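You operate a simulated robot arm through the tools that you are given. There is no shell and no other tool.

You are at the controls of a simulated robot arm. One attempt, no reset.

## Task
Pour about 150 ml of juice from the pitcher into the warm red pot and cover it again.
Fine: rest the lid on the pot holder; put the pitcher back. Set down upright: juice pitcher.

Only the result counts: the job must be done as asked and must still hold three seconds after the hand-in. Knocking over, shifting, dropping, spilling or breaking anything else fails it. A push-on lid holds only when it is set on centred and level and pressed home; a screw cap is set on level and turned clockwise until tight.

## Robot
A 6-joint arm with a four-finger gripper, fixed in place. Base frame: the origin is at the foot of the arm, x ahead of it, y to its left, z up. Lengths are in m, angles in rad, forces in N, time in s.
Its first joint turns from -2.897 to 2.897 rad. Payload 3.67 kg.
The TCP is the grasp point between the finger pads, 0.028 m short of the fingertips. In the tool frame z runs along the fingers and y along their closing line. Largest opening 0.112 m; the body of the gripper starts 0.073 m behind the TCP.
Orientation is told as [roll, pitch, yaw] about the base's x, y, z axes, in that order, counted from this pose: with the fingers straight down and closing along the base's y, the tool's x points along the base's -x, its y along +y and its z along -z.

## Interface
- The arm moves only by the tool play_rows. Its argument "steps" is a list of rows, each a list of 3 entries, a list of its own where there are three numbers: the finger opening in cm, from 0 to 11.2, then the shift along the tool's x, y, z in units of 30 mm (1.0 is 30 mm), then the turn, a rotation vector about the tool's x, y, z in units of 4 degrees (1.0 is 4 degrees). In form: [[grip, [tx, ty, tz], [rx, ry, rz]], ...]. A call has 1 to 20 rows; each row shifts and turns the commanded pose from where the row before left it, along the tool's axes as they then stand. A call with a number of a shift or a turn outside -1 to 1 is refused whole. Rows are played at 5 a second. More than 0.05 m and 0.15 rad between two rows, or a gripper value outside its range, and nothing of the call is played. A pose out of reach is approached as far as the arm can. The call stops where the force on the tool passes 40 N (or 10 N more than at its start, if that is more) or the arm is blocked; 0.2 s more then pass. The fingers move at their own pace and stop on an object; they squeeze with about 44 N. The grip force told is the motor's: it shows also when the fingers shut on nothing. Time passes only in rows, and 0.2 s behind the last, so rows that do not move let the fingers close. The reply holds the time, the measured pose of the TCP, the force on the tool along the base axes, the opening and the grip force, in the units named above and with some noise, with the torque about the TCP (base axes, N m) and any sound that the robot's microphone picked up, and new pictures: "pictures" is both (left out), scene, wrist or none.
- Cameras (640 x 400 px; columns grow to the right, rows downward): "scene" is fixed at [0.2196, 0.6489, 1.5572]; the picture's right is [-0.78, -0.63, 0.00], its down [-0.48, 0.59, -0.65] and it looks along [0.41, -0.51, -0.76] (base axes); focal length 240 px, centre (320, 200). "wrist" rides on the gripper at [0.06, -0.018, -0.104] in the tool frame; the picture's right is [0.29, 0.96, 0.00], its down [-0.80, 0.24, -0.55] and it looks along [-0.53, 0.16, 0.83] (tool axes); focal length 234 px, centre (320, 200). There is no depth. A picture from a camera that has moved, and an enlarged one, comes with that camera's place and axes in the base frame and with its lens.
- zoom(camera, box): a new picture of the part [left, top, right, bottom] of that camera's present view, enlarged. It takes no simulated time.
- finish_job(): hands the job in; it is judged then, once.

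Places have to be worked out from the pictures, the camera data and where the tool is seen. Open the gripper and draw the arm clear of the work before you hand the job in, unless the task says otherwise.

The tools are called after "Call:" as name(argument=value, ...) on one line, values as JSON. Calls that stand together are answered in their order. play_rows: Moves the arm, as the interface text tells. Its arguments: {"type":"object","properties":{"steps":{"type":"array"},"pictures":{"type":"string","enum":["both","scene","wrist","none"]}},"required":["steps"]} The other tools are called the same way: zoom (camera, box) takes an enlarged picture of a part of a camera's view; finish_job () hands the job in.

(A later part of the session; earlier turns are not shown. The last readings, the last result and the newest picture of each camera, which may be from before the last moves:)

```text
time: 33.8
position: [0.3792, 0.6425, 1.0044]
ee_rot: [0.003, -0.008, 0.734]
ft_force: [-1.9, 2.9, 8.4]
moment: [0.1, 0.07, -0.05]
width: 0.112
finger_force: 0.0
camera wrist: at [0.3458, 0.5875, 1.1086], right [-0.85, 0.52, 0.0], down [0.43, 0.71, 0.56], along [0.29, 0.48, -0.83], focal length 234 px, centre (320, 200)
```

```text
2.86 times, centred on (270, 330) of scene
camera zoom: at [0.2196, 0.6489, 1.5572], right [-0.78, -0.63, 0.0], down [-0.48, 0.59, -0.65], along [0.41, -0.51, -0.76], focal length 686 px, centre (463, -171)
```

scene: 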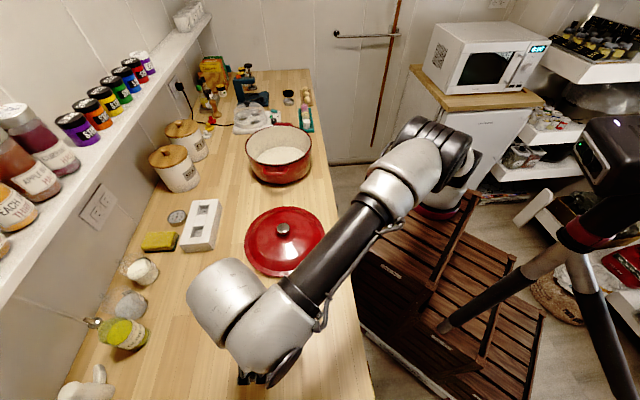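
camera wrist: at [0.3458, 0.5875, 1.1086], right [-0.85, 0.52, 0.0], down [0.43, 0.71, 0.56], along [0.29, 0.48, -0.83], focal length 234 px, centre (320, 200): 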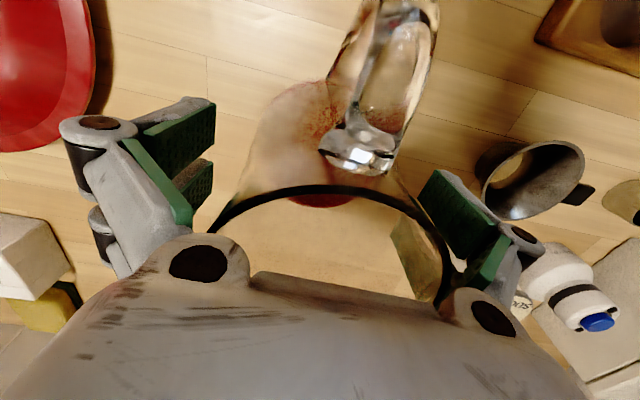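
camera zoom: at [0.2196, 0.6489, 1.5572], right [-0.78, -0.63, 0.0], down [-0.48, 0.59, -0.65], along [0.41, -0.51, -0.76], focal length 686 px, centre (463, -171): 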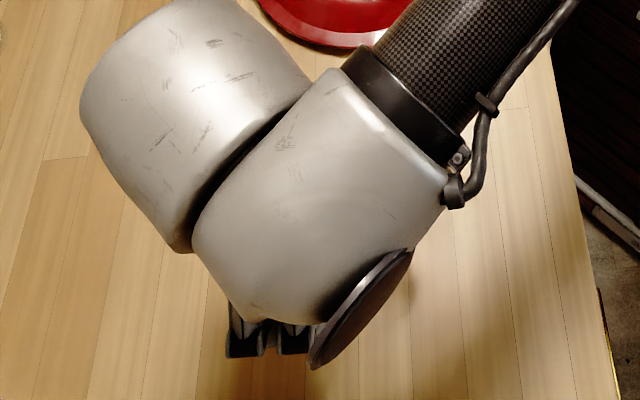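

The tool feels about 8 N on the right finger side, so the rim seems to touch a knuckle there. I back up a little, shift about 3 mm toward tool +y, and check again.

Call:
play_rows(steps=[[11.2, [0, 0, -0.3], [0, 0, 0]], [11.2, [0, 0.1, 0], [0, 0, 0]], [11.2, [0, 0, 0], [0, 0, 0]]], pictures="wrist")

Call:
zoom(camera="wrist", box=[150, 130, 530, 340])

```text
time: 34.6
position: [0.377, 0.644, 1.0138]
ee_rot: [0.002, -0.006, 0.734]
ft_force: [0.0, -0.5, -0.4]
moment: [0.02, -0.01, 0.03]
width: 0.1119
finger_force: 0.0
camera wrist: at [0.3445, 0.5888, 1.1178], right [-0.85, 0.52, 0.0], down [0.43, 0.71, 0.56], along [0.29, 0.48, -0.83], focal length 234 px, centre (320, 200)
```

wrist: 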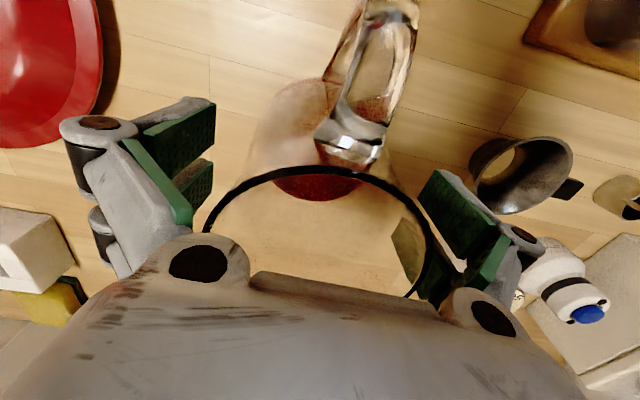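

```text
1.68 times, centred on (340, 235) of wrist
camera zoom: at [0.3445, 0.5888, 1.1178], right [-0.85, 0.52, 0.0], down [0.43, 0.71, 0.56], along [0.29, 0.48, -0.83], focal length 394 px, centre (286, 141)
```

zoom: 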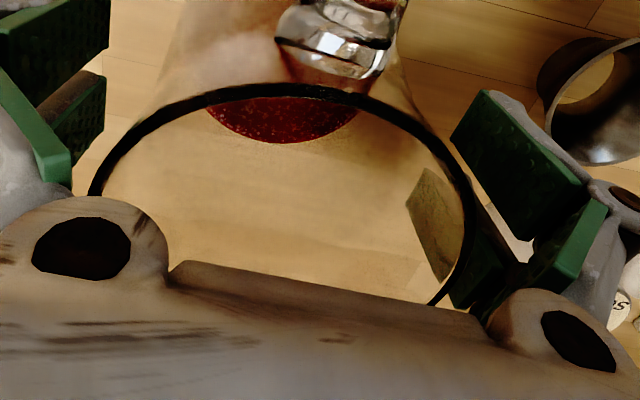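

The tool is free at z=1.014 and centred within about 2 mm. I shift 1 mm back and ease down in small steps to see whether contact returns.

Call:
play_rows(steps=[[11.2, [0, -0.03, 0.15], [0, 0, 0]], [11.2, [0, 0, 0.1], [0, 0, 0]], [11.2, [0, 0, 0], [0, 0, 0]]], pictures="none")

```text
time: 35.4
position: [0.3784, 0.6433, 1.0056]
ee_rot: [0.002, -0.008, 0.732]
ft_force: [0.2, 0.6, -0.1]
moment: [-0.02, 0.01, 0.02]
width: 0.1118
finger_force: 0.1
```

The tool is free of contact at z=1.0056, so I close on the pitcher body here.

Call:
play_rows(steps=[[10, [0, 0, 0], [0, 0, 0]], [9.2, [0, 0, 0], [0, 0, 0]], [8.6, [0, 0, 0], [0, 0, 0]], [8, [0, 0, 0], [0, 0, 0]], [6, [0, 0, 0], [0, 0, 0]], [6, [0, 0, 0], [0, 0, 0]], [6, [0, 0, 0], [0, 0, 0]]], pictures="wrist")

```text
time: 36.1
position: [0.38, 0.6457, 1.0174]
ee_rot: [0.013, -0.025, 0.734]
ft_force: [2.1, 0.0, 34.7]
moment: [0.0, 0.23, -0.01]
width: 0.0854
finger_force: 43.6
stopped in row 3: the force on the tool passed its limit at 42 N (the readings are from after the stop); the commanded pose is now the measured one
camera wrist: at [0.3462, 0.5892, 1.1187], right [-0.85, 0.52, 0.0], down [0.43, 0.7, 0.58], along [0.3, 0.49, -0.82], focal length 234 px, centre (320, 200)
```

wrist: 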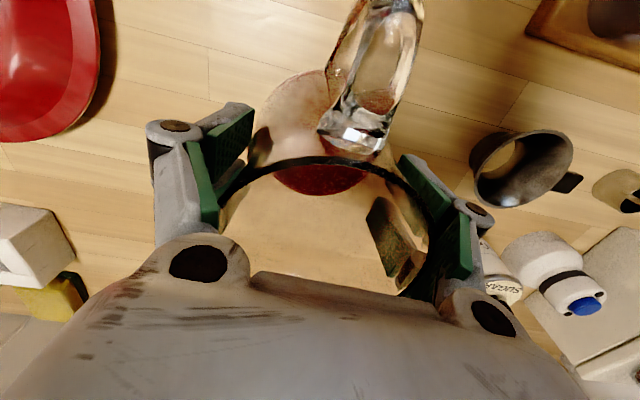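

Closing pushed the tool up with about 35 N; the finger linkage seems to push forward as it closes. The gripper now holds at 85 mm. I play a still row with the grip held to see the settled readings.

Call:
play_rows(steps=[[8.4, [0, 0, -0.03], [0, 0, 0]], [8.4, [0, 0, 0], [0, 0, 0]]], pictures="both")

Call:
zoom(camera="wrist", box=[130, 50, 510, 320])

```text
time: 36.7
position: [0.3789, 0.6456, 1.0154]
ee_rot: [0.011, -0.02, 0.732]
ft_force: [9.4, 6.1, 41.9]
moment: [0.1, -0.03, 0.11]
width: 0.087
finger_force: 44.1
camera wrist: at [0.3459, 0.5892, 1.1174], right [-0.85, 0.52, 0.0], down [0.43, 0.7, 0.57], along [0.29, 0.49, -0.82], focal length 234 px, centre (320, 200)
```

scene: 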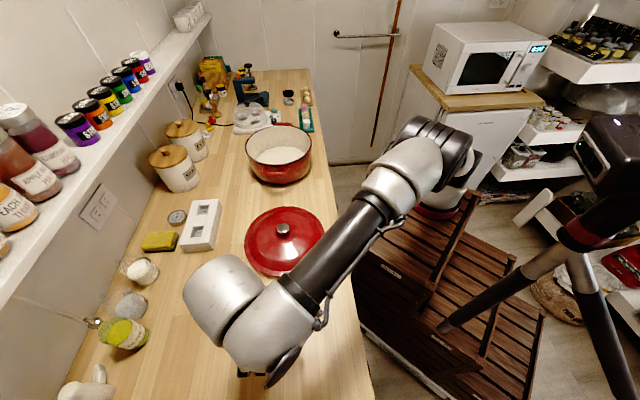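
wrist: 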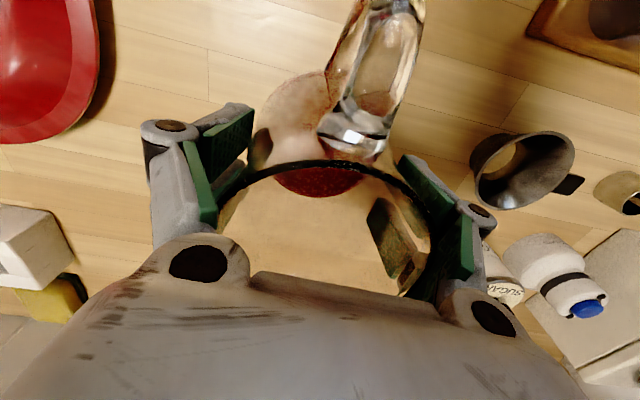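

```text
1.48 times, centred on (320, 185) of wrist
camera zoom: at [0.3459, 0.5892, 1.1174], right [-0.85, 0.52, 0.0], down [0.43, 0.7, 0.57], along [0.29, 0.49, -0.82], focal length 347 px, centre (320, 222)
```

zoom: 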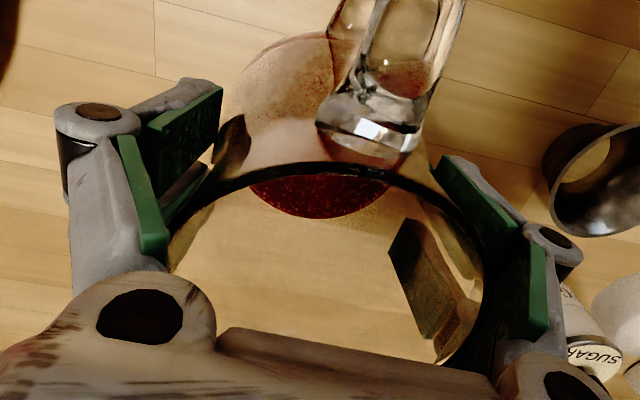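

The upward push remains at about 42 N, which fits the fingers dragging the glass down against the counter as the linkage closes. I raise the tool in small steps with the grip held to take this off.

Call:
play_rows(steps=[[6, [0, 0, -0.07], [0, 0, 0]], [6, [0, 0, -0.07], [0, 0, 0]], [6, [0, 0, 0], [0, 0, 0]]], pictures="none")

```text
time: 37.5
position: [0.3794, 0.6452, 1.015]
ee_rot: [0.007, -0.015, 0.732]
ft_force: [10.5, 1.1, 23.1]
moment: [0.07, -0.07, -0.05]
width: 0.0862
finger_force: 44.6
```

The force fell to 23 N, so the grip is firm and only the compliance is being relieved. I continue raising slowly.

Call:
play_rows(steps=[[6, [0, 0, -0.07], [0, 0, 0]], [6, [0, 0, -0.07], [0, 0, 0]], [6, [0, 0, 0], [0, 0, 0]]], pictures="none")

Call:
play_rows(steps=[[6, [0, 0, -0.07], [0, 0, 0]], [6, [0, 0, 0], [0, 0, 0]], [6, [0, 0, 0], [0, 0, 0]]], pictures="wrist")

```text
time: 38.3
position: [0.3791, 0.644, 1.0198]
ee_rot: [0.007, -0.013, 0.733]
ft_force: [2.0, -0.9, 12.7]
moment: [-0.71, 0.21, 0.08]
width: 0.0807
finger_force: 44.0
```

```text
time: 39.1
position: [0.3783, 0.6454, 1.0214]
ee_rot: [0.008, -0.014, 0.733]
ft_force: [-1.0, 0.1, 0.7]
moment: [0.04, -0.01, -0.01]
width: 0.0799
finger_force: 44.1
camera wrist: at [0.3459, 0.5898, 1.1242], right [-0.85, 0.52, 0.0], down [0.43, 0.7, 0.57], along [0.29, 0.49, -0.82], focal length 234 px, centre (320, 200)
```

wrist: 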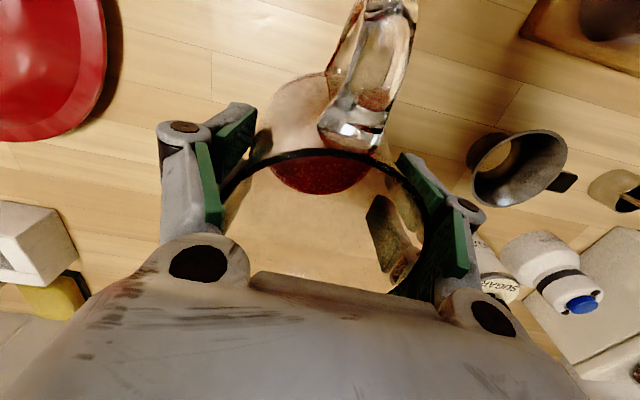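

The fingers settled on the narrower neck at 80 mm with nearly zero vertical load. I lift a few centimetres to test the hold and weigh the pitcher.

Call:
play_rows(steps=[[6, [0, 0, -0.1], [0, 0, 0]], [6, [0, 0, -0.15], [0, 0, 0]], [6, [0, 0, -0.2], [0, 0, 0]], [6, [0, 0, -0.3], [0, 0, 0]], [6, [0, 0, -0.3], [0, 0, 0]], [6, [0, 0, 0], [0, 0, 0]], [6, [0, 0, 0], [0, 0, 0]]])

Call:
zoom(camera="scene", box=[190, 270, 350, 400])

```text
time: 40.7
position: [0.3796, 0.6444, 1.0526]
ee_rot: [0.006, -0.014, 0.733]
ft_force: [0.5, -0.1, -6.6]
moment: [0.04, -0.08, -0.03]
width: 0.0798
finger_force: 43.7
camera wrist: at [0.3469, 0.5889, 1.1562], right [-0.85, 0.52, 0.0], down [0.43, 0.7, 0.57], along [0.29, 0.49, -0.82], focal length 234 px, centre (320, 200)
```

scene: 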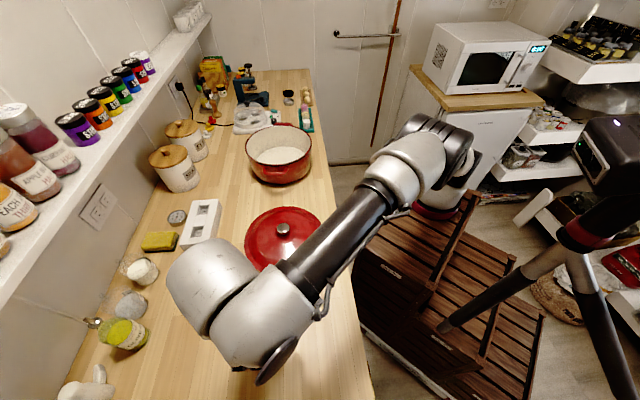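
wrist: 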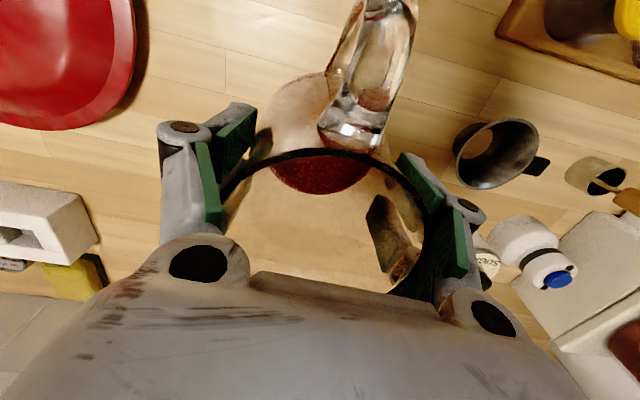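

```text
3.08 times, centred on (270, 335) of scene
camera zoom: at [0.2196, 0.6489, 1.5572], right [-0.78, -0.63, 0.0], down [-0.48, 0.59, -0.65], along [0.41, -0.51, -0.76], focal length 739 px, centre (474, -215)
```

zoom: 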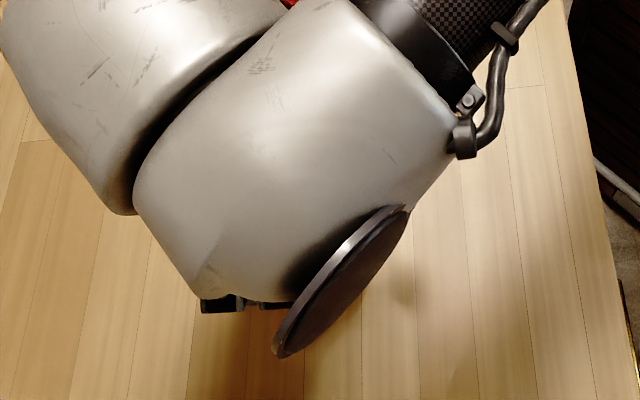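

The pitcher is held off the counter at about 6.6 N. I take several still readings to get a weight baseline, since 150 ml should show as about 1.5 N less.

Call:
play_rows(steps=[[6, [0, 0, 0], [0, 0, 0]]], pictures="none")

Call:
play_rows(steps=[[6, [0, 0, 0], [0, 0, 0]]], pictures="none")

Call:
play_rows(steps=[[6, [0, 0, 0], [0, 0, 0]]], pictures="none")

Call:
play_rows(steps=[[6, [0, 0, 0], [0, 0, 0]]], pictures="none")

Call:
play_rows(steps=[[6, [0, 0, 0], [0, 0, 0]]], pictures="none")

Call:
play_rows(steps=[[6, [0, 0, 0], [0, 0, 0]]], pictures="none")

```text
time: 41.1
position: [0.3799, 0.6445, 1.0533]
ee_rot: [0.006, -0.015, 0.733]
ft_force: [0.4, 0.2, -7.4]
moment: [0.05, -0.06, -0.01]
width: 0.0801
finger_force: 44.2
```

```text
time: 41.5
position: [0.3793, 0.6455, 1.0521]
ee_rot: [0.005, -0.016, 0.733]
ft_force: [0.7, -0.9, -7.5]
moment: [0.03, -0.06, -0.03]
width: 0.0797
finger_force: 44.0
```

```text
time: 41.9
position: [0.3798, 0.6448, 1.0532]
ee_rot: [0.007, -0.016, 0.733]
ft_force: [-0.1, -0.4, -8.3]
moment: [0.0, -0.04, -0.05]
width: 0.0797
finger_force: 44.4
```

```text
time: 42.3
position: [0.3806, 0.6438, 1.053]
ee_rot: [0.007, -0.016, 0.733]
ft_force: [-0.1, -0.2, -7.1]
moment: [0.01, -0.02, -0.01]
width: 0.0799
finger_force: 44.2
```

```text
time: 42.7
position: [0.3797, 0.645, 1.0533]
ee_rot: [0.008, -0.015, 0.732]
ft_force: [-0.2, -0.1, -6.6]
moment: [0.05, -0.02, 0.0]
width: 0.0798
finger_force: 44.3
```

```text
time: 43.1
position: [0.3808, 0.6439, 1.0539]
ee_rot: [0.008, -0.014, 0.733]
ft_force: [0.1, 0.1, -6.8]
moment: [0.02, -0.04, 0.01]
width: 0.0796
finger_force: 44.1
```

The baseline averages about 7.2 N (≈0.73 kg). I now lift to z≈1.22 and carry the pitcher level toward the pot, passing well above the lid.

Call:
play_rows(steps=[[6, [0, 0, -0.4], [0, 0, 0]], [6, [0, 0, -0.8], [0, 0, 0]], [6, [0, 0, -1], [0, 0, 0]], [6, [0, 0, -1], [0, 0, 0]], [6, [0, 0, -1], [0, 0, 0]], [6, [0, 0, -0.9], [0, 0, 0]], [6, [0, 0, -0.5], [0, 0, 0]], [6, [-0.04, -0.3, 0], [0, 0, 0]], [6, [-0.08, -0.6, 0], [0, 0, 0]], [6, [-0.118, -0.892, 0], [0, 0, 0]], [6, [-0.118, -0.892, 0], [0, 0, 0]], [6, [-0.118, -0.892, 0], [0, 0, 0]], [6, [-0.118, -0.892, 0], [0, 0, 0]], [6, [-0.118, -0.892, 0], [0, 0, 0]], [6, [-0.118, -0.892, 0], [0, 0, 0]], [6, [-0.118, -0.892, 0], [0, 0, 0]], [6, [-0.118, -0.892, 0], [0, 0, 0]], [6, [-0.118, -0.892, 0], [0, 0, 0]], [6, [-0.08, -0.6, 0], [0, 0, 0]], [6, [-0.04, -0.3, 0], [0, 0, 0]]])

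```text
time: 47.3
position: [0.6022, 0.4252, 1.2072]
ee_rot: [0.007, -0.015, 0.733]
ft_force: [0.6, 0.1, -6.4]
moment: [-0.02, 0.0, 0.03]
width: 0.0797
finger_force: 44.3
out of reach, approached as far as the arm can: row 5, 6, 7
camera wrist: at [0.5697, 0.3694, 1.3105], right [-0.85, 0.52, 0.0], down [0.43, 0.7, 0.57], along [0.29, 0.49, -0.82], focal length 234 px, centre (320, 200)
```

scene: 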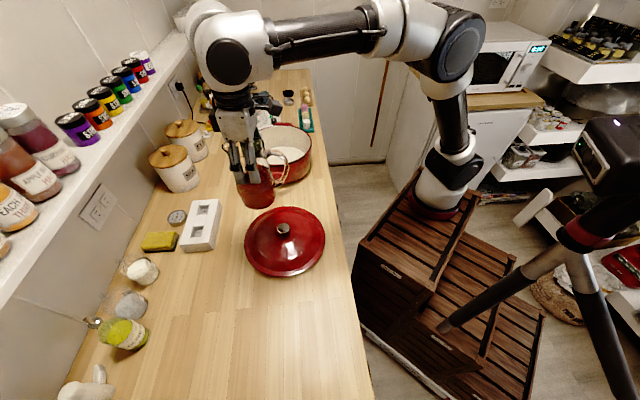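
wrist: 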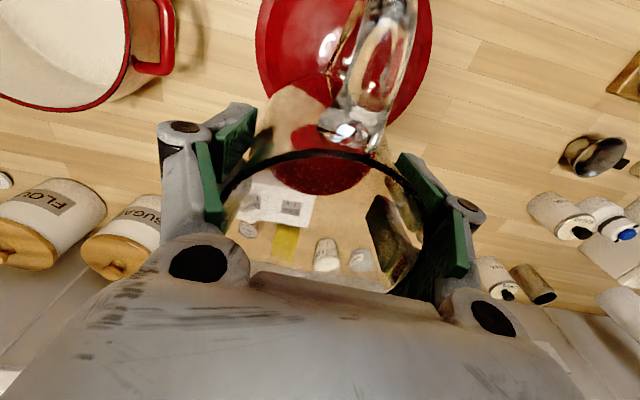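

The arm reports it was near its reach limit while lifting, but the pitcher is steady at (0.602, 0.425, 1.207). I rotate the pitcher about the vertical here so the spout will face back toward the robot for pouring, starting with part of the turn.

Call:
play_rows(steps=[[6, [0, 0, 0], [0, 0, 0.5]], [6, [0, 0, 0], [0, 0, 1]], [6, [0, 0, 0], [0, 0, 1]], [6, [0, 0, 0], [0, 0, 1]], [6, [0, 0, 0], [0, 0, 1]], [6, [0, 0, 0], [0, 0, 1]], [6, [0, 0, 0], [0, 0, 1]], [6, [0, 0, 0], [0, 0, 1]], [6, [0, 0, 0], [0, 0, 1]], [6, [0, 0, 0], [0, 0, 1]], [6, [0, 0, 0], [0, 0, 1]], [6, [0, 0, 0], [0, 0, 1]], [6, [0, 0, 0], [0, 0, 1]], [6, [0, 0, 0], [0, 0, 1]], [6, [0, 0, 0], [0, 0, 1]], [6, [0, 0, 0], [0, 0, 0.5]]], pictures="scene")

```text
time: 50.7
position: [0.6025, 0.4255, 1.2067]
ee_rot: [0.018, -0.002, -0.313]
ft_force: [-0.4, 0.5, -6.0]
moment: [-0.01, -0.01, 0.01]
width: 0.0799
finger_force: 43.7
```

scene: 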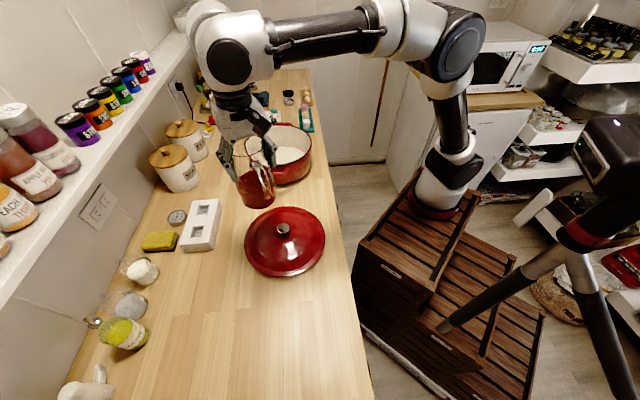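

The turn works cleanly and the yaw is now −18°. I zoom in to look at the wrist geometry and the juice before continuing.

Call:
zoom(camera="scene", box=[180, 0, 330, 220])

Call:
zoom(camera="scene", box=[215, 120, 295, 215])

```text
1.82 times, centred on (255, 110) of scene
camera zoom: at [0.2196, 0.6489, 1.5572], right [-0.78, -0.63, 0.0], down [-0.48, 0.59, -0.65], along [0.41, -0.51, -0.76], focal length 436 px, centre (438, 364)
```

zoom: 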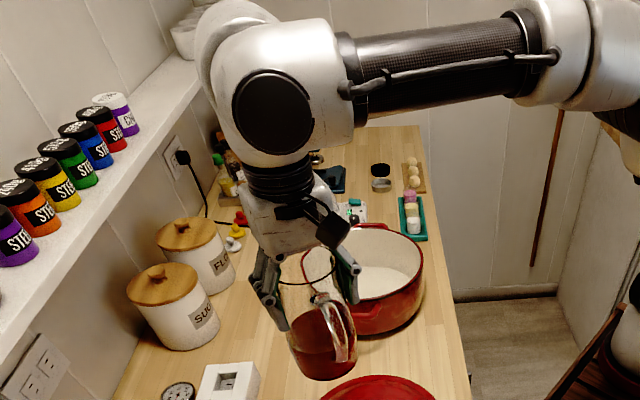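

```text
4.21 times, centred on (255, 168) of scene
camera zoom: at [0.2196, 0.6489, 1.5572], right [-0.78, -0.63, 0.0], down [-0.48, 0.59, -0.65], along [0.41, -0.51, -0.76], focal length 1011 px, centre (594, 337)
```

zoom: 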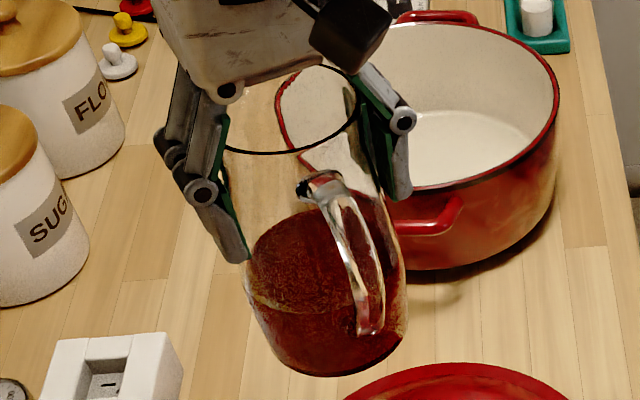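

The wrist looks like forearm roll, bend, then tool roll, so tilting sideways (spout toward about −60°) should stay clear of singular poses and keep the forearm above the pot. I turn the remaining −42° and move over the near-left side of the pot.

Call:
play_rows(steps=[[6, [0, 0, 0], [0, 0, 0.5]], [6, [0, 0, 0], [0, 0, 1]], [6, [0, 0, 0], [0, 0, 1]], [6, [0, 0, 0], [0, 0, 1]], [6, [0, 0, 0], [0, 0, 1]], [6, [0, 0, 0], [0, 0, 1]], [6, [0, 0, 0], [0, 0, 1]], [6, [0, 0, 0], [0, 0, 1]], [6, [0, 0, 0], [0, 0, 1]], [6, [0, 0, 0], [0, 0, 1]], [6, [0, 0, 0], [0, 0, 1]], [6, [0, 0, 0], [0, 0, 0]]], pictures="none")

Call:
play_rows(steps=[[6, [-0.3, 0.06, 0], [0, 0, 0]], [6, [-0.6, 0.12, 0], [0, 0, 0]], [6, [-0.8, 0.15, 0.1], [0, 0, 0]], [6, [-0.8, 0.15, 0.1], [0, 0, 0]], [6, [-0.8, 0.15, 0.1], [0, 0, 0]], [6, [-0.8, 0.15, 0.1], [0, 0, 0]], [6, [-0.8, 0.15, 0.1], [0, 0, 0]], [6, [-0.8, 0.15, 0.1], [0, 0, 0]], [6, [-0.8, 0.15, 0.1], [0, 0, 0]], [6, [-0.8, 0.15, 0.1], [0, 0, 0]], [6, [-0.5, 0.1, 0.1], [0, 0, 0]], [6, [-0.3, 0.06, 0], [0, 0, 0]], [6, [0, 0, 0], [0, 0, 0]]])

```text
time: 53.3
position: [0.601, 0.4253, 1.2067]
ee_rot: [0.015, 0.01, -1.048]
ft_force: [0.5, 0.0, -5.6]
moment: [-0.07, -0.05, -0.03]
width: 0.0797
finger_force: 43.9
```

```text
time: 56.1
position: [0.7633, 0.2362, 1.1793]
ee_rot: [0.012, 0.011, -1.048]
ft_force: [-0.7, -1.0, -6.8]
moment: [-0.01, -0.01, -0.01]
width: 0.0798
finger_force: 44.2
camera wrist: at [0.7168, 0.2772, 1.2842], right [0.68, 0.73, 0.02], down [0.6, -0.58, 0.55], along [0.41, -0.37, -0.84], focal length 234 px, centre (320, 200)
```

scene: 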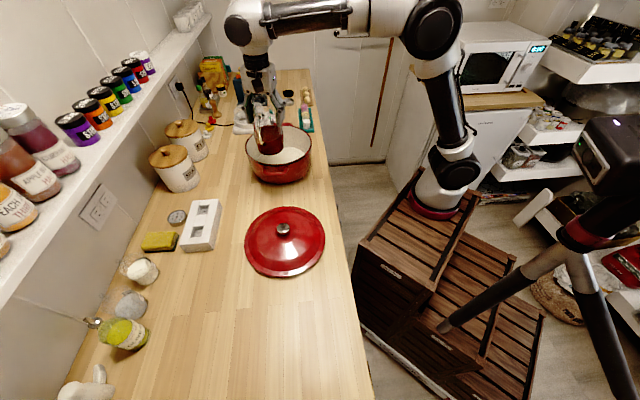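
wrist: 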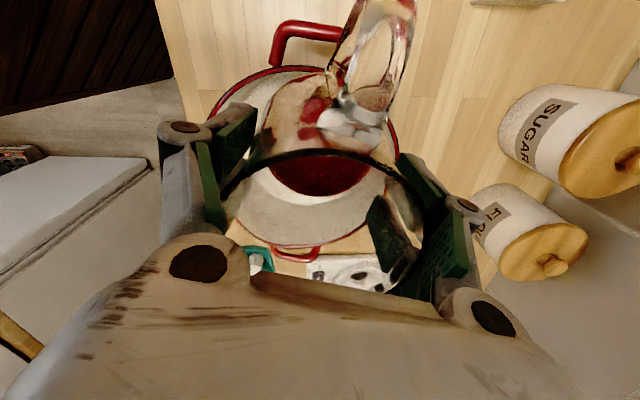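

The pitcher is upright over the pot with the spout near its centre. I check in the scene view, then start a gentle 20° tilt about the closing axis to confirm direction and tracking.

Call:
zoom(camera="scene", box=[215, 80, 335, 195])

Call:
play_rows(steps=[[6, [0, 0, 0], [0, 0.3, 0]], [6, [0, 0, 0], [0, 0.6, 0]], [6, [0, 0, 0], [0, 0.8, 0]], [6, [0, 0, 0], [0, 0.8, 0]], [6, [0, 0, 0], [0, 0.8, 0]], [6, [0, 0, 0], [0, 0.8, 0]], [6, [0, 0, 0], [0, 0.6, 0]], [6, [0, 0, 0], [0, 0.3, 0]], [6, [0, 0, 0], [0, 0, 0]]])

Call:
zoom(camera="scene", box=[215, 80, 335, 195])

```text
3.48 times, centred on (275, 138) of scene
camera zoom: at [0.2196, 0.6489, 1.5572], right [-0.78, -0.63, 0.0], down [-0.48, 0.59, -0.65], along [0.41, -0.51, -0.76], focal length 835 px, centre (476, 417)
```

zoom: 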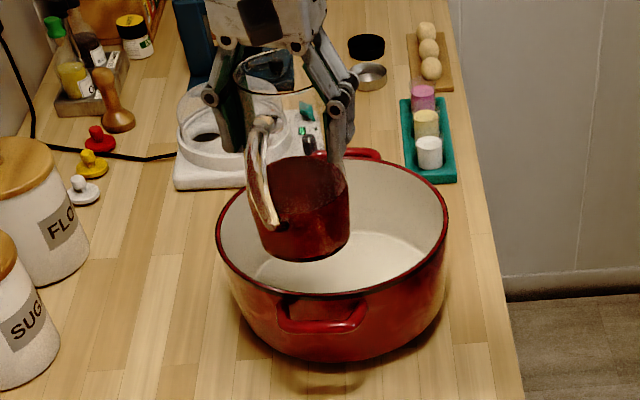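

```text
time: 58.1
position: [0.7624, 0.2364, 1.1791]
ee_rot: [0.015, 0.36, -1.043]
ft_force: [0.2, 0.4, -6.5]
moment: [-0.18, -0.13, 0.02]
width: 0.0794
finger_force: 44.6
camera wrist: at [0.7363, 0.2435, 1.2967], right [0.69, 0.71, 0.11], down [0.68, -0.7, 0.24], along [0.25, -0.09, -0.96], focal length 234 px, centre (320, 200)
```

scene: 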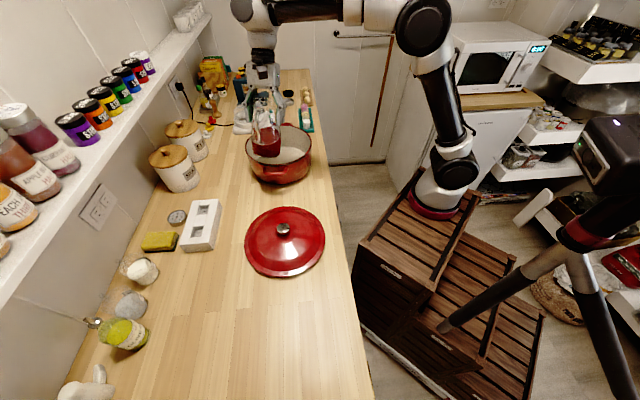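
wrist: 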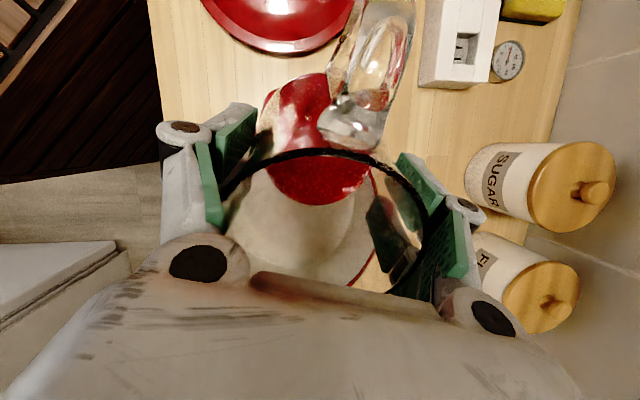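

```text
3.48 times, centred on (275, 138) of scene
camera zoom: at [0.2196, 0.6489, 1.5572], right [-0.78, -0.63, 0.0], down [-0.48, 0.59, -0.65], along [0.41, -0.51, -0.76], focal length 835 px, centre (476, 417)
```

zoom: 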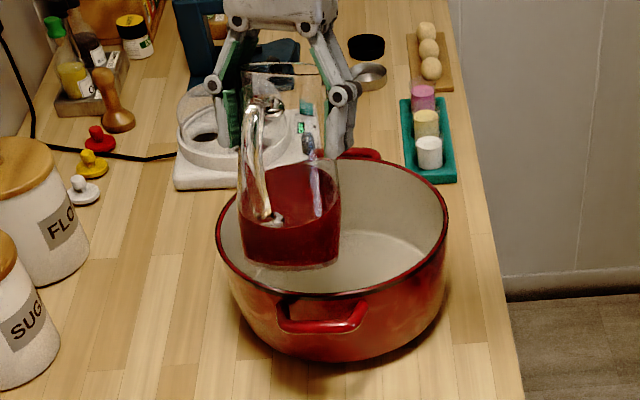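

The tilt direction is right, the pose tracks, and the pitcher keeps its place in the gripper. I go on to about 44° and check for slip.

Call:
play_rows(steps=[[6, [0, 0, 0], [0, 0.4, 0]], [6, [0, 0, 0], [0, 0.6, 0]], [6, [0, 0, 0], [0, 0.8, 0]], [6, [0, 0, 0], [0, 0.8, 0]], [6, [0, 0, 0], [0, 0.8, 0]], [6, [0, 0, 0], [0, 0.8, 0]], [6, [0, 0, 0], [0, 0.8, 0]], [6, [0, 0, 0], [0, 0.6, 0]], [6, [0, 0, 0], [0, 0.3, 0]], [6, [0, 0, 0], [0, 0, 0]]])

Call:
zoom(camera="scene", box=[215, 80, 335, 195])

```text
time: 60.3
position: [0.7656, 0.237, 1.1779]
ee_rot: [0.02, 0.772, -1.035]
ft_force: [-0.4, -0.2, -7.2]
moment: [-0.3, -0.17, 0.01]
width: 0.0796
finger_force: 43.8
camera wrist: at [0.7623, 0.2004, 1.2939], right [0.72, 0.66, 0.21], down [0.69, -0.71, -0.16], along [0.05, 0.26, -0.96], focal length 234 px, centre (320, 200)
```

scene: 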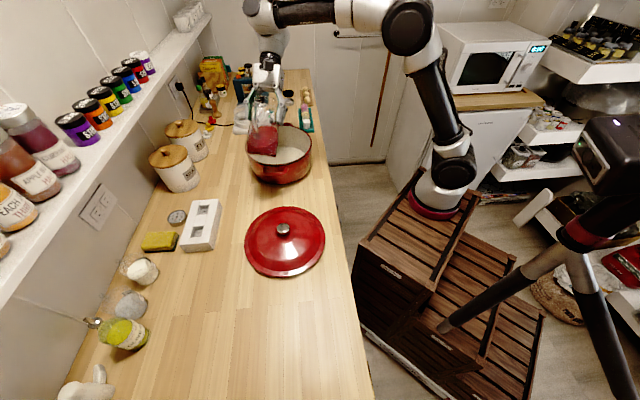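
wrist: 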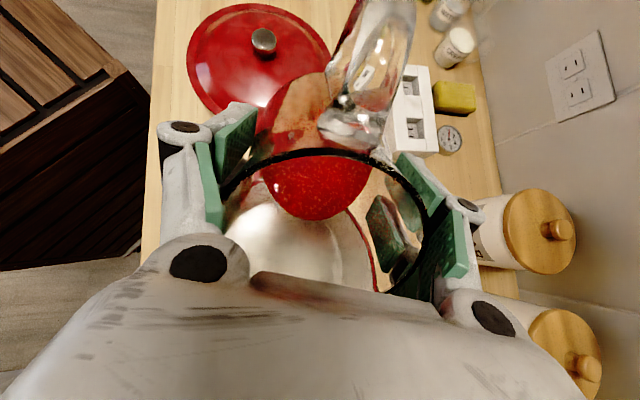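

```text
3.48 times, centred on (275, 138) of scene
camera zoom: at [0.2196, 0.6489, 1.5572], right [-0.78, -0.63, 0.0], down [-0.48, 0.59, -0.65], along [0.41, -0.51, -0.76], focal length 835 px, centre (476, 417)
```

zoom: 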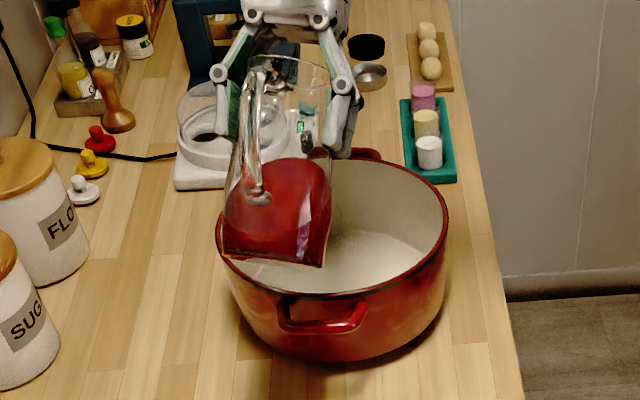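

At 44° the grip has not slipped and no juice is flowing. I tilt to about 56° and look closely at the juice relative to the spout.

Call:
play_rows(steps=[[6, [0, 0, 0], [0, 0.4, 0]], [6, [0, 0, 0], [0, 0.5, 0]], [6, [0, 0, 0], [0, 0.5, 0]], [6, [0, 0, 0], [0, 0.5, 0]], [6, [0, 0, 0], [0, 0.5, 0]], [6, [0, 0, 0], [0, 0.4, 0]], [6, [0, 0, 0], [0, 0.2, 0]], [6, [0, 0, 0], [0, 0, 0]]])

Call:
zoom(camera="scene", box=[215, 80, 335, 195])

Call:
zoom(camera="wrist", box=[200, 60, 480, 310])

```text
time: 62.1
position: [0.7634, 0.2366, 1.178]
ee_rot: [0.025, 0.98, -1.024]
ft_force: [1.2, 0.3, -7.1]
moment: [-0.32, -0.18, -0.01]
width: 0.0795
finger_force: 43.8
camera wrist: at [0.7739, 0.1801, 1.2856], right [0.75, 0.62, 0.25], down [0.66, -0.66, -0.35], along [-0.05, 0.43, -0.9], focal length 234 px, centre (320, 200)
```

scene: 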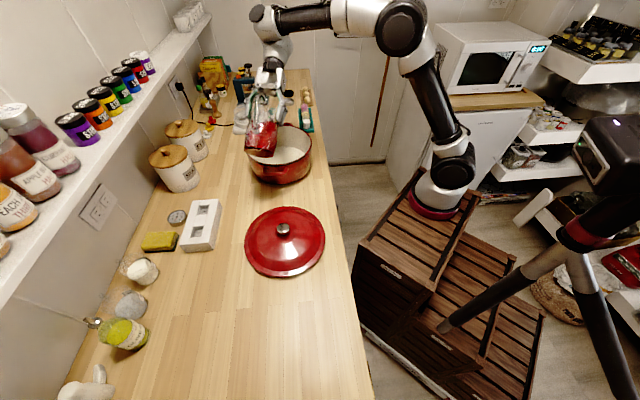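
wrist: 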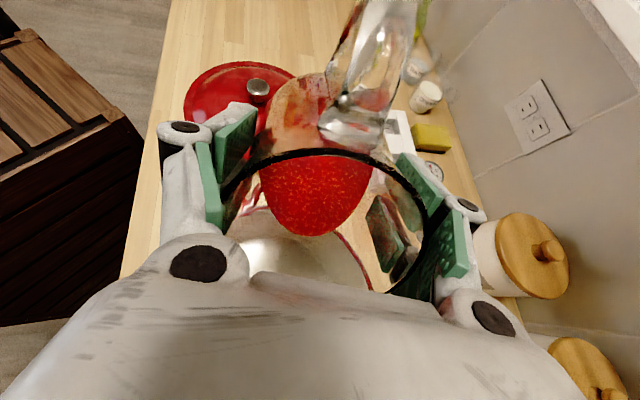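

```text
3.48 times, centred on (275, 138) of scene
camera zoom: at [0.2196, 0.6489, 1.5572], right [-0.78, -0.63, 0.0], down [-0.48, 0.59, -0.65], along [0.41, -0.51, -0.76], focal length 835 px, centre (476, 417)
```

zoom: 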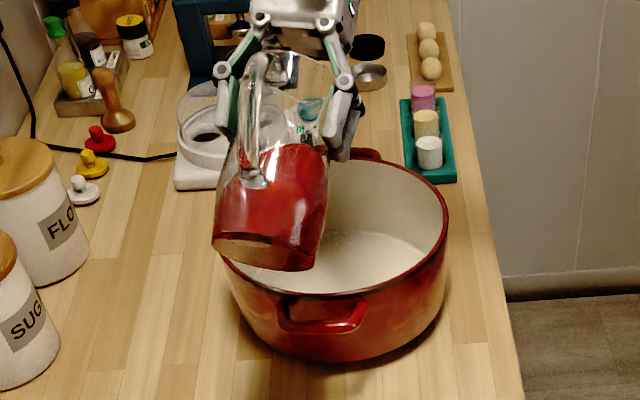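

```text
1.60 times, centred on (340, 185) of wrist
camera zoom: at [0.7739, 0.1801, 1.2856], right [0.75, 0.62, 0.25], down [0.66, -0.66, -0.35], along [-0.05, 0.43, -0.9], focal length 375 px, centre (288, 224)
```

zoom: 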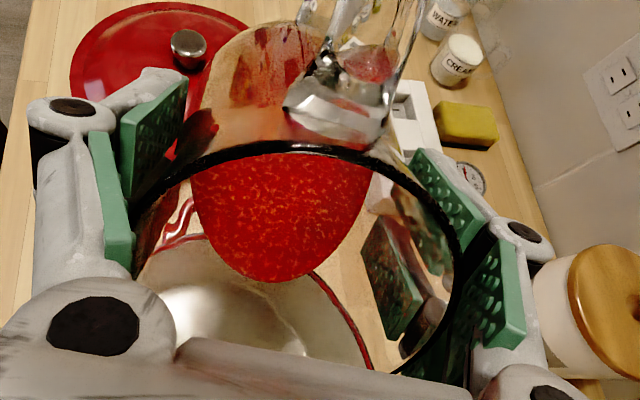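

At 56° the juice front is visible in the pitcher but has not reached the spout. I take several still readings here as the pre-pour baseline for force and moment.

Call:
play_rows(steps=[[6, [0, 0, 0], [0, 0, 0]]], pictures="none")

Call:
play_rows(steps=[[6, [0, 0, 0], [0, 0, 0]]], pictures="none")

Call:
play_rows(steps=[[6, [0, 0, 0], [0, 0, 0]]], pictures="none")

Call:
play_rows(steps=[[6, [0, 0, 0], [0, 0, 0]]], pictures="none")

Call:
play_rows(steps=[[6, [0, 0, 0], [0, 0, 0]]], pictures="none")

Call:
play_rows(steps=[[6, [0, 0, 0], [0, 0, 0]]], pictures="none")

Call:
play_rows(steps=[[6, [0, 0, 0], [0, 0, 0]]], pictures="none")

Call:
play_rows(steps=[[6, [0, 0, 0], [0, 0, 0]]], pictures="none")

```text
time: 62.5
position: [0.7636, 0.2359, 1.1774]
ee_rot: [0.024, 0.98, -1.026]
ft_force: [-0.3, -0.3, -7.5]
moment: [-0.34, -0.19, -0.02]
width: 0.0797
finger_force: 43.7
```

```text
time: 62.9
position: [0.7634, 0.2377, 1.1771]
ee_rot: [0.026, 0.982, -1.027]
ft_force: [0.0, 0.0, -7.2]
moment: [-0.35, -0.21, 0.02]
width: 0.0797
finger_force: 43.9
```

```text
time: 63.3
position: [0.7633, 0.2368, 1.1789]
ee_rot: [0.025, 0.98, -1.026]
ft_force: [0.0, 0.1, -7.0]
moment: [-0.32, -0.18, 0.01]
width: 0.0795
finger_force: 43.7
```

```text
time: 63.7
position: [0.7648, 0.2369, 1.1786]
ee_rot: [0.024, 0.98, -1.027]
ft_force: [0.1, 0.2, -7.2]
moment: [-0.33, -0.17, 0.01]
width: 0.0797
finger_force: 43.4
```

```text
time: 64.1
position: [0.7632, 0.2357, 1.1782]
ee_rot: [0.024, 0.981, -1.027]
ft_force: [0.6, -0.2, -7.2]
moment: [-0.29, -0.2, 0.0]
width: 0.0794
finger_force: 44.2
```

```text
time: 64.5
position: [0.7628, 0.2349, 1.178]
ee_rot: [0.025, 0.982, -1.026]
ft_force: [-0.2, 0.2, -7.4]
moment: [-0.32, -0.16, -0.04]
width: 0.0797
finger_force: 43.7
```

```text
time: 64.9
position: [0.7634, 0.2364, 1.1778]
ee_rot: [0.026, 0.982, -1.027]
ft_force: [0.0, 0.4, -6.9]
moment: [-0.37, -0.22, -0.01]
width: 0.0797
finger_force: 44.0
```

```text
time: 65.3
position: [0.7644, 0.2369, 1.179]
ee_rot: [0.025, 0.981, -1.026]
ft_force: [0.0, -0.2, -7.3]
moment: [-0.37, -0.2, -0.02]
width: 0.0797
finger_force: 44.1
```

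The baseline is 7.2 N (scatter ±0.2 N) with a moment of about 0.38 N·m. My target after pouring 150 ml is about 5.7 N. I tilt on to about 62°.

Call:
play_rows(steps=[[6, [0, 0, 0], [0, 0.4, 0]], [6, [0, 0, 0], [0, 0.4, 0]], [6, [0, 0, 0], [0, 0.4, 0]], [6, [0, 0, 0], [0, 0.3, 0]], [6, [0, 0, 0], [0, 0, 0]]], pictures="wrist")

Call:
zoom(camera="wrist", box=[200, 60, 480, 310])

Call:
zoom(camera="scene", box=[215, 80, 335, 195])

```text
time: 66.5
position: [0.7633, 0.2368, 1.1787]
ee_rot: [0.029, 1.086, -1.021]
ft_force: [-1.6, 0.0, -6.0]
moment: [-0.34, -0.22, 0.03]
width: 0.0796
finger_force: 43.8
camera wrist: at [0.7788, 0.1705, 1.2797], right [0.76, 0.59, 0.27], down [0.64, -0.62, -0.44], along [-0.1, 0.51, -0.86], focal length 234 px, centre (320, 200)
```

wrist: 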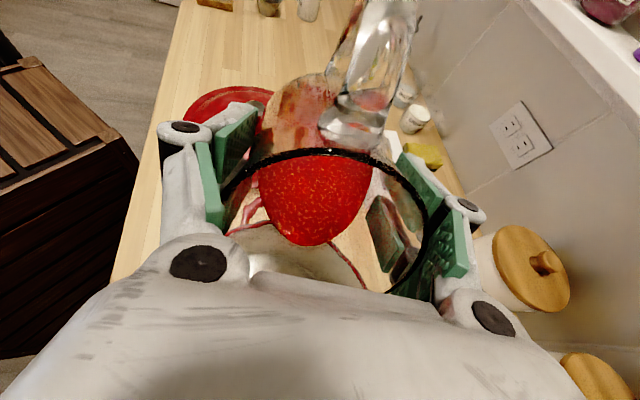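

```text
1.60 times, centred on (340, 185) of wrist
camera zoom: at [0.7788, 0.1705, 1.2797], right [0.76, 0.59, 0.27], down [0.64, -0.62, -0.44], along [-0.1, 0.51, -0.86], focal length 375 px, centre (288, 224)
```

zoom: 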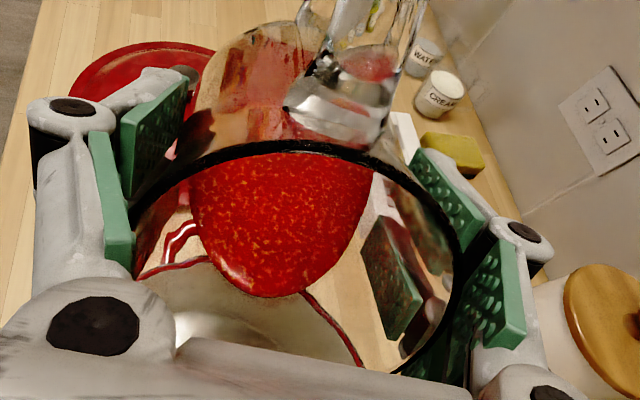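

```text
3.48 times, centred on (275, 138) of scene
camera zoom: at [0.2196, 0.6489, 1.5572], right [-0.78, -0.63, 0.0], down [-0.48, 0.59, -0.65], along [0.41, -0.51, -0.76], focal length 835 px, centre (476, 417)
```

zoom: 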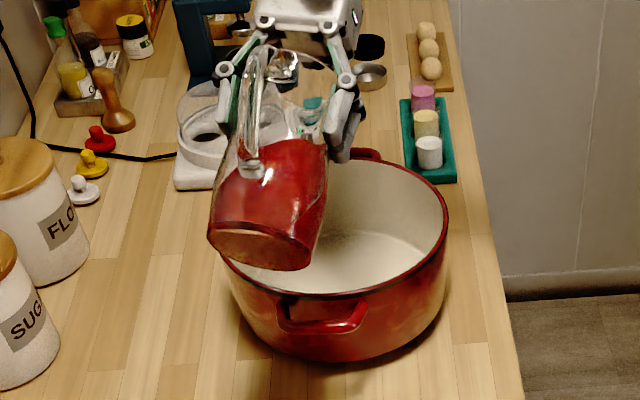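

The juice front is now about 4 cm short of the rim along the glass, and I expect flow to begin near 66–67°. I first lower the pitcher about 45 mm to shorten the fall.

Call:
play_rows(steps=[[6, [-0.22, 0, 0.117], [0, 0, 0]], [6, [-0.44, 0, 0.235], [0, 0, 0]], [6, [-0.44, 0, 0.235], [0, 0, 0]], [6, [-0.22, 0, 0.117], [0, 0, 0]], [6, [0, 0, 0], [0, 0, 0]]], pictures="scene")

Call:
play_rows(steps=[[6, [0, 0, 0], [0, 0.3, 0]], [6, [0, 0, 0], [0, 0.3, 0]], [6, [0, 0, 0], [0, 0.3, 0]], [6, [0, 0, 0], [0, 0, 0]], [6, [0, 0, 0], [0, 0, 0]]], pictures="wrist")

Call:
zoom(camera="scene", box=[215, 80, 335, 195])

Call:
zoom(camera="wrist", box=[200, 60, 480, 310])

```text
time: 67.7
position: [0.7629, 0.2366, 1.1342]
ee_rot: [0.031, 1.085, -1.021]
ft_force: [0.0, -0.1, -7.9]
moment: [-0.29, -0.19, 0.01]
width: 0.0798
finger_force: 44.2
```

scene: 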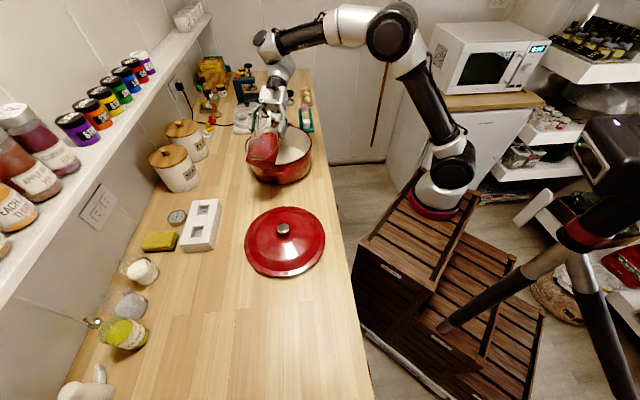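

```text
time: 68.9
position: [0.7646, 0.2364, 1.1329]
ee_rot: [0.033, 1.147, -1.017]
ft_force: [1.0, 0.2, -7.2]
moment: [-0.38, -0.23, 0.02]
width: 0.0795
finger_force: 44.2
camera wrist: at [0.7825, 0.1658, 1.2306], right [0.77, 0.58, 0.28], down [0.63, -0.6, -0.5], along [-0.12, 0.55, -0.82], focal length 234 px, centre (320, 200)
```

wrist: 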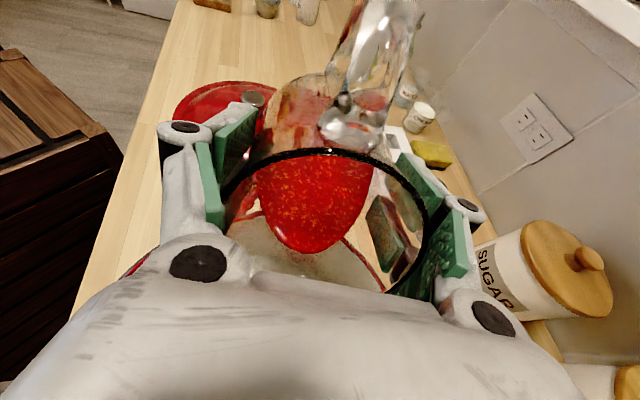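

```text
3.48 times, centred on (275, 138) of scene
camera zoom: at [0.2196, 0.6489, 1.5572], right [-0.78, -0.63, 0.0], down [-0.48, 0.59, -0.65], along [0.41, -0.51, -0.76], focal length 835 px, centre (476, 417)
```

zoom: 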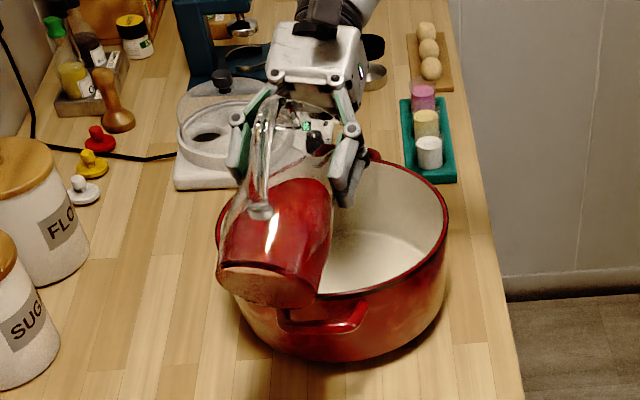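

```text
1.60 times, centred on (340, 185) of wrist
camera zoom: at [0.7825, 0.1658, 1.2306], right [0.77, 0.58, 0.28], down [0.63, -0.6, -0.5], along [-0.12, 0.55, -0.82], focal length 375 px, centre (288, 224)
```

zoom: 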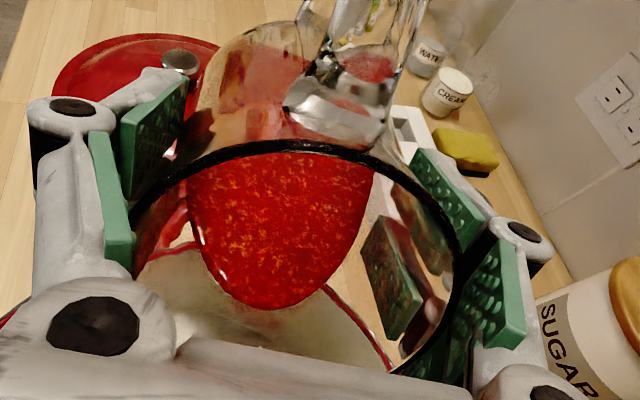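

At 65.7° there is still no flow and the front is about 6 mm short of the lip line. I continue in 1° steps to 68° and weigh.

Call:
play_rows(steps=[[6, [0, 0, 0], [0, 0.25, 0]], [6, [0, 0, 0], [0, 0.25, 0]], [6, [0, 0, 0], [0, 0, 0]], [6, [0, 0, 0], [0, 0, 0]], [6, [0, 0, 0], [0, 0, 0]]], pictures="wrist")

Call:
zoom(camera="scene", box=[215, 80, 335, 195])

```text
time: 70.1
position: [0.7646, 0.2379, 1.1331]
ee_rot: [0.036, 1.184, -1.013]
ft_force: [0.4, -0.1, -6.7]
moment: [-0.31, -0.19, 0.03]
width: 0.0798
finger_force: 43.8
camera wrist: at [0.7841, 0.1632, 1.2279], right [0.77, 0.57, 0.28], down [0.62, -0.58, -0.53], along [-0.14, 0.58, -0.8], focal length 234 px, centre (320, 200)
```

wrist: 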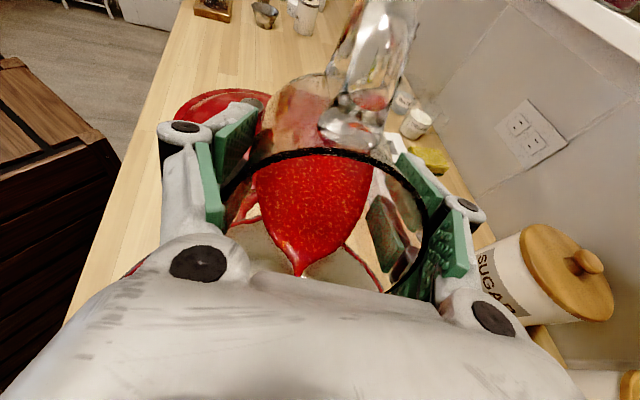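

```text
3.48 times, centred on (275, 138) of scene
camera zoom: at [0.2196, 0.6489, 1.5572], right [-0.78, -0.63, 0.0], down [-0.48, 0.59, -0.65], along [0.41, -0.51, -0.76], focal length 835 px, centre (476, 417)
```

zoom: 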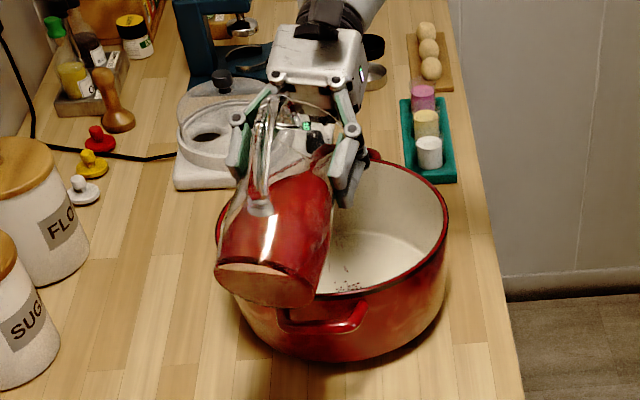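

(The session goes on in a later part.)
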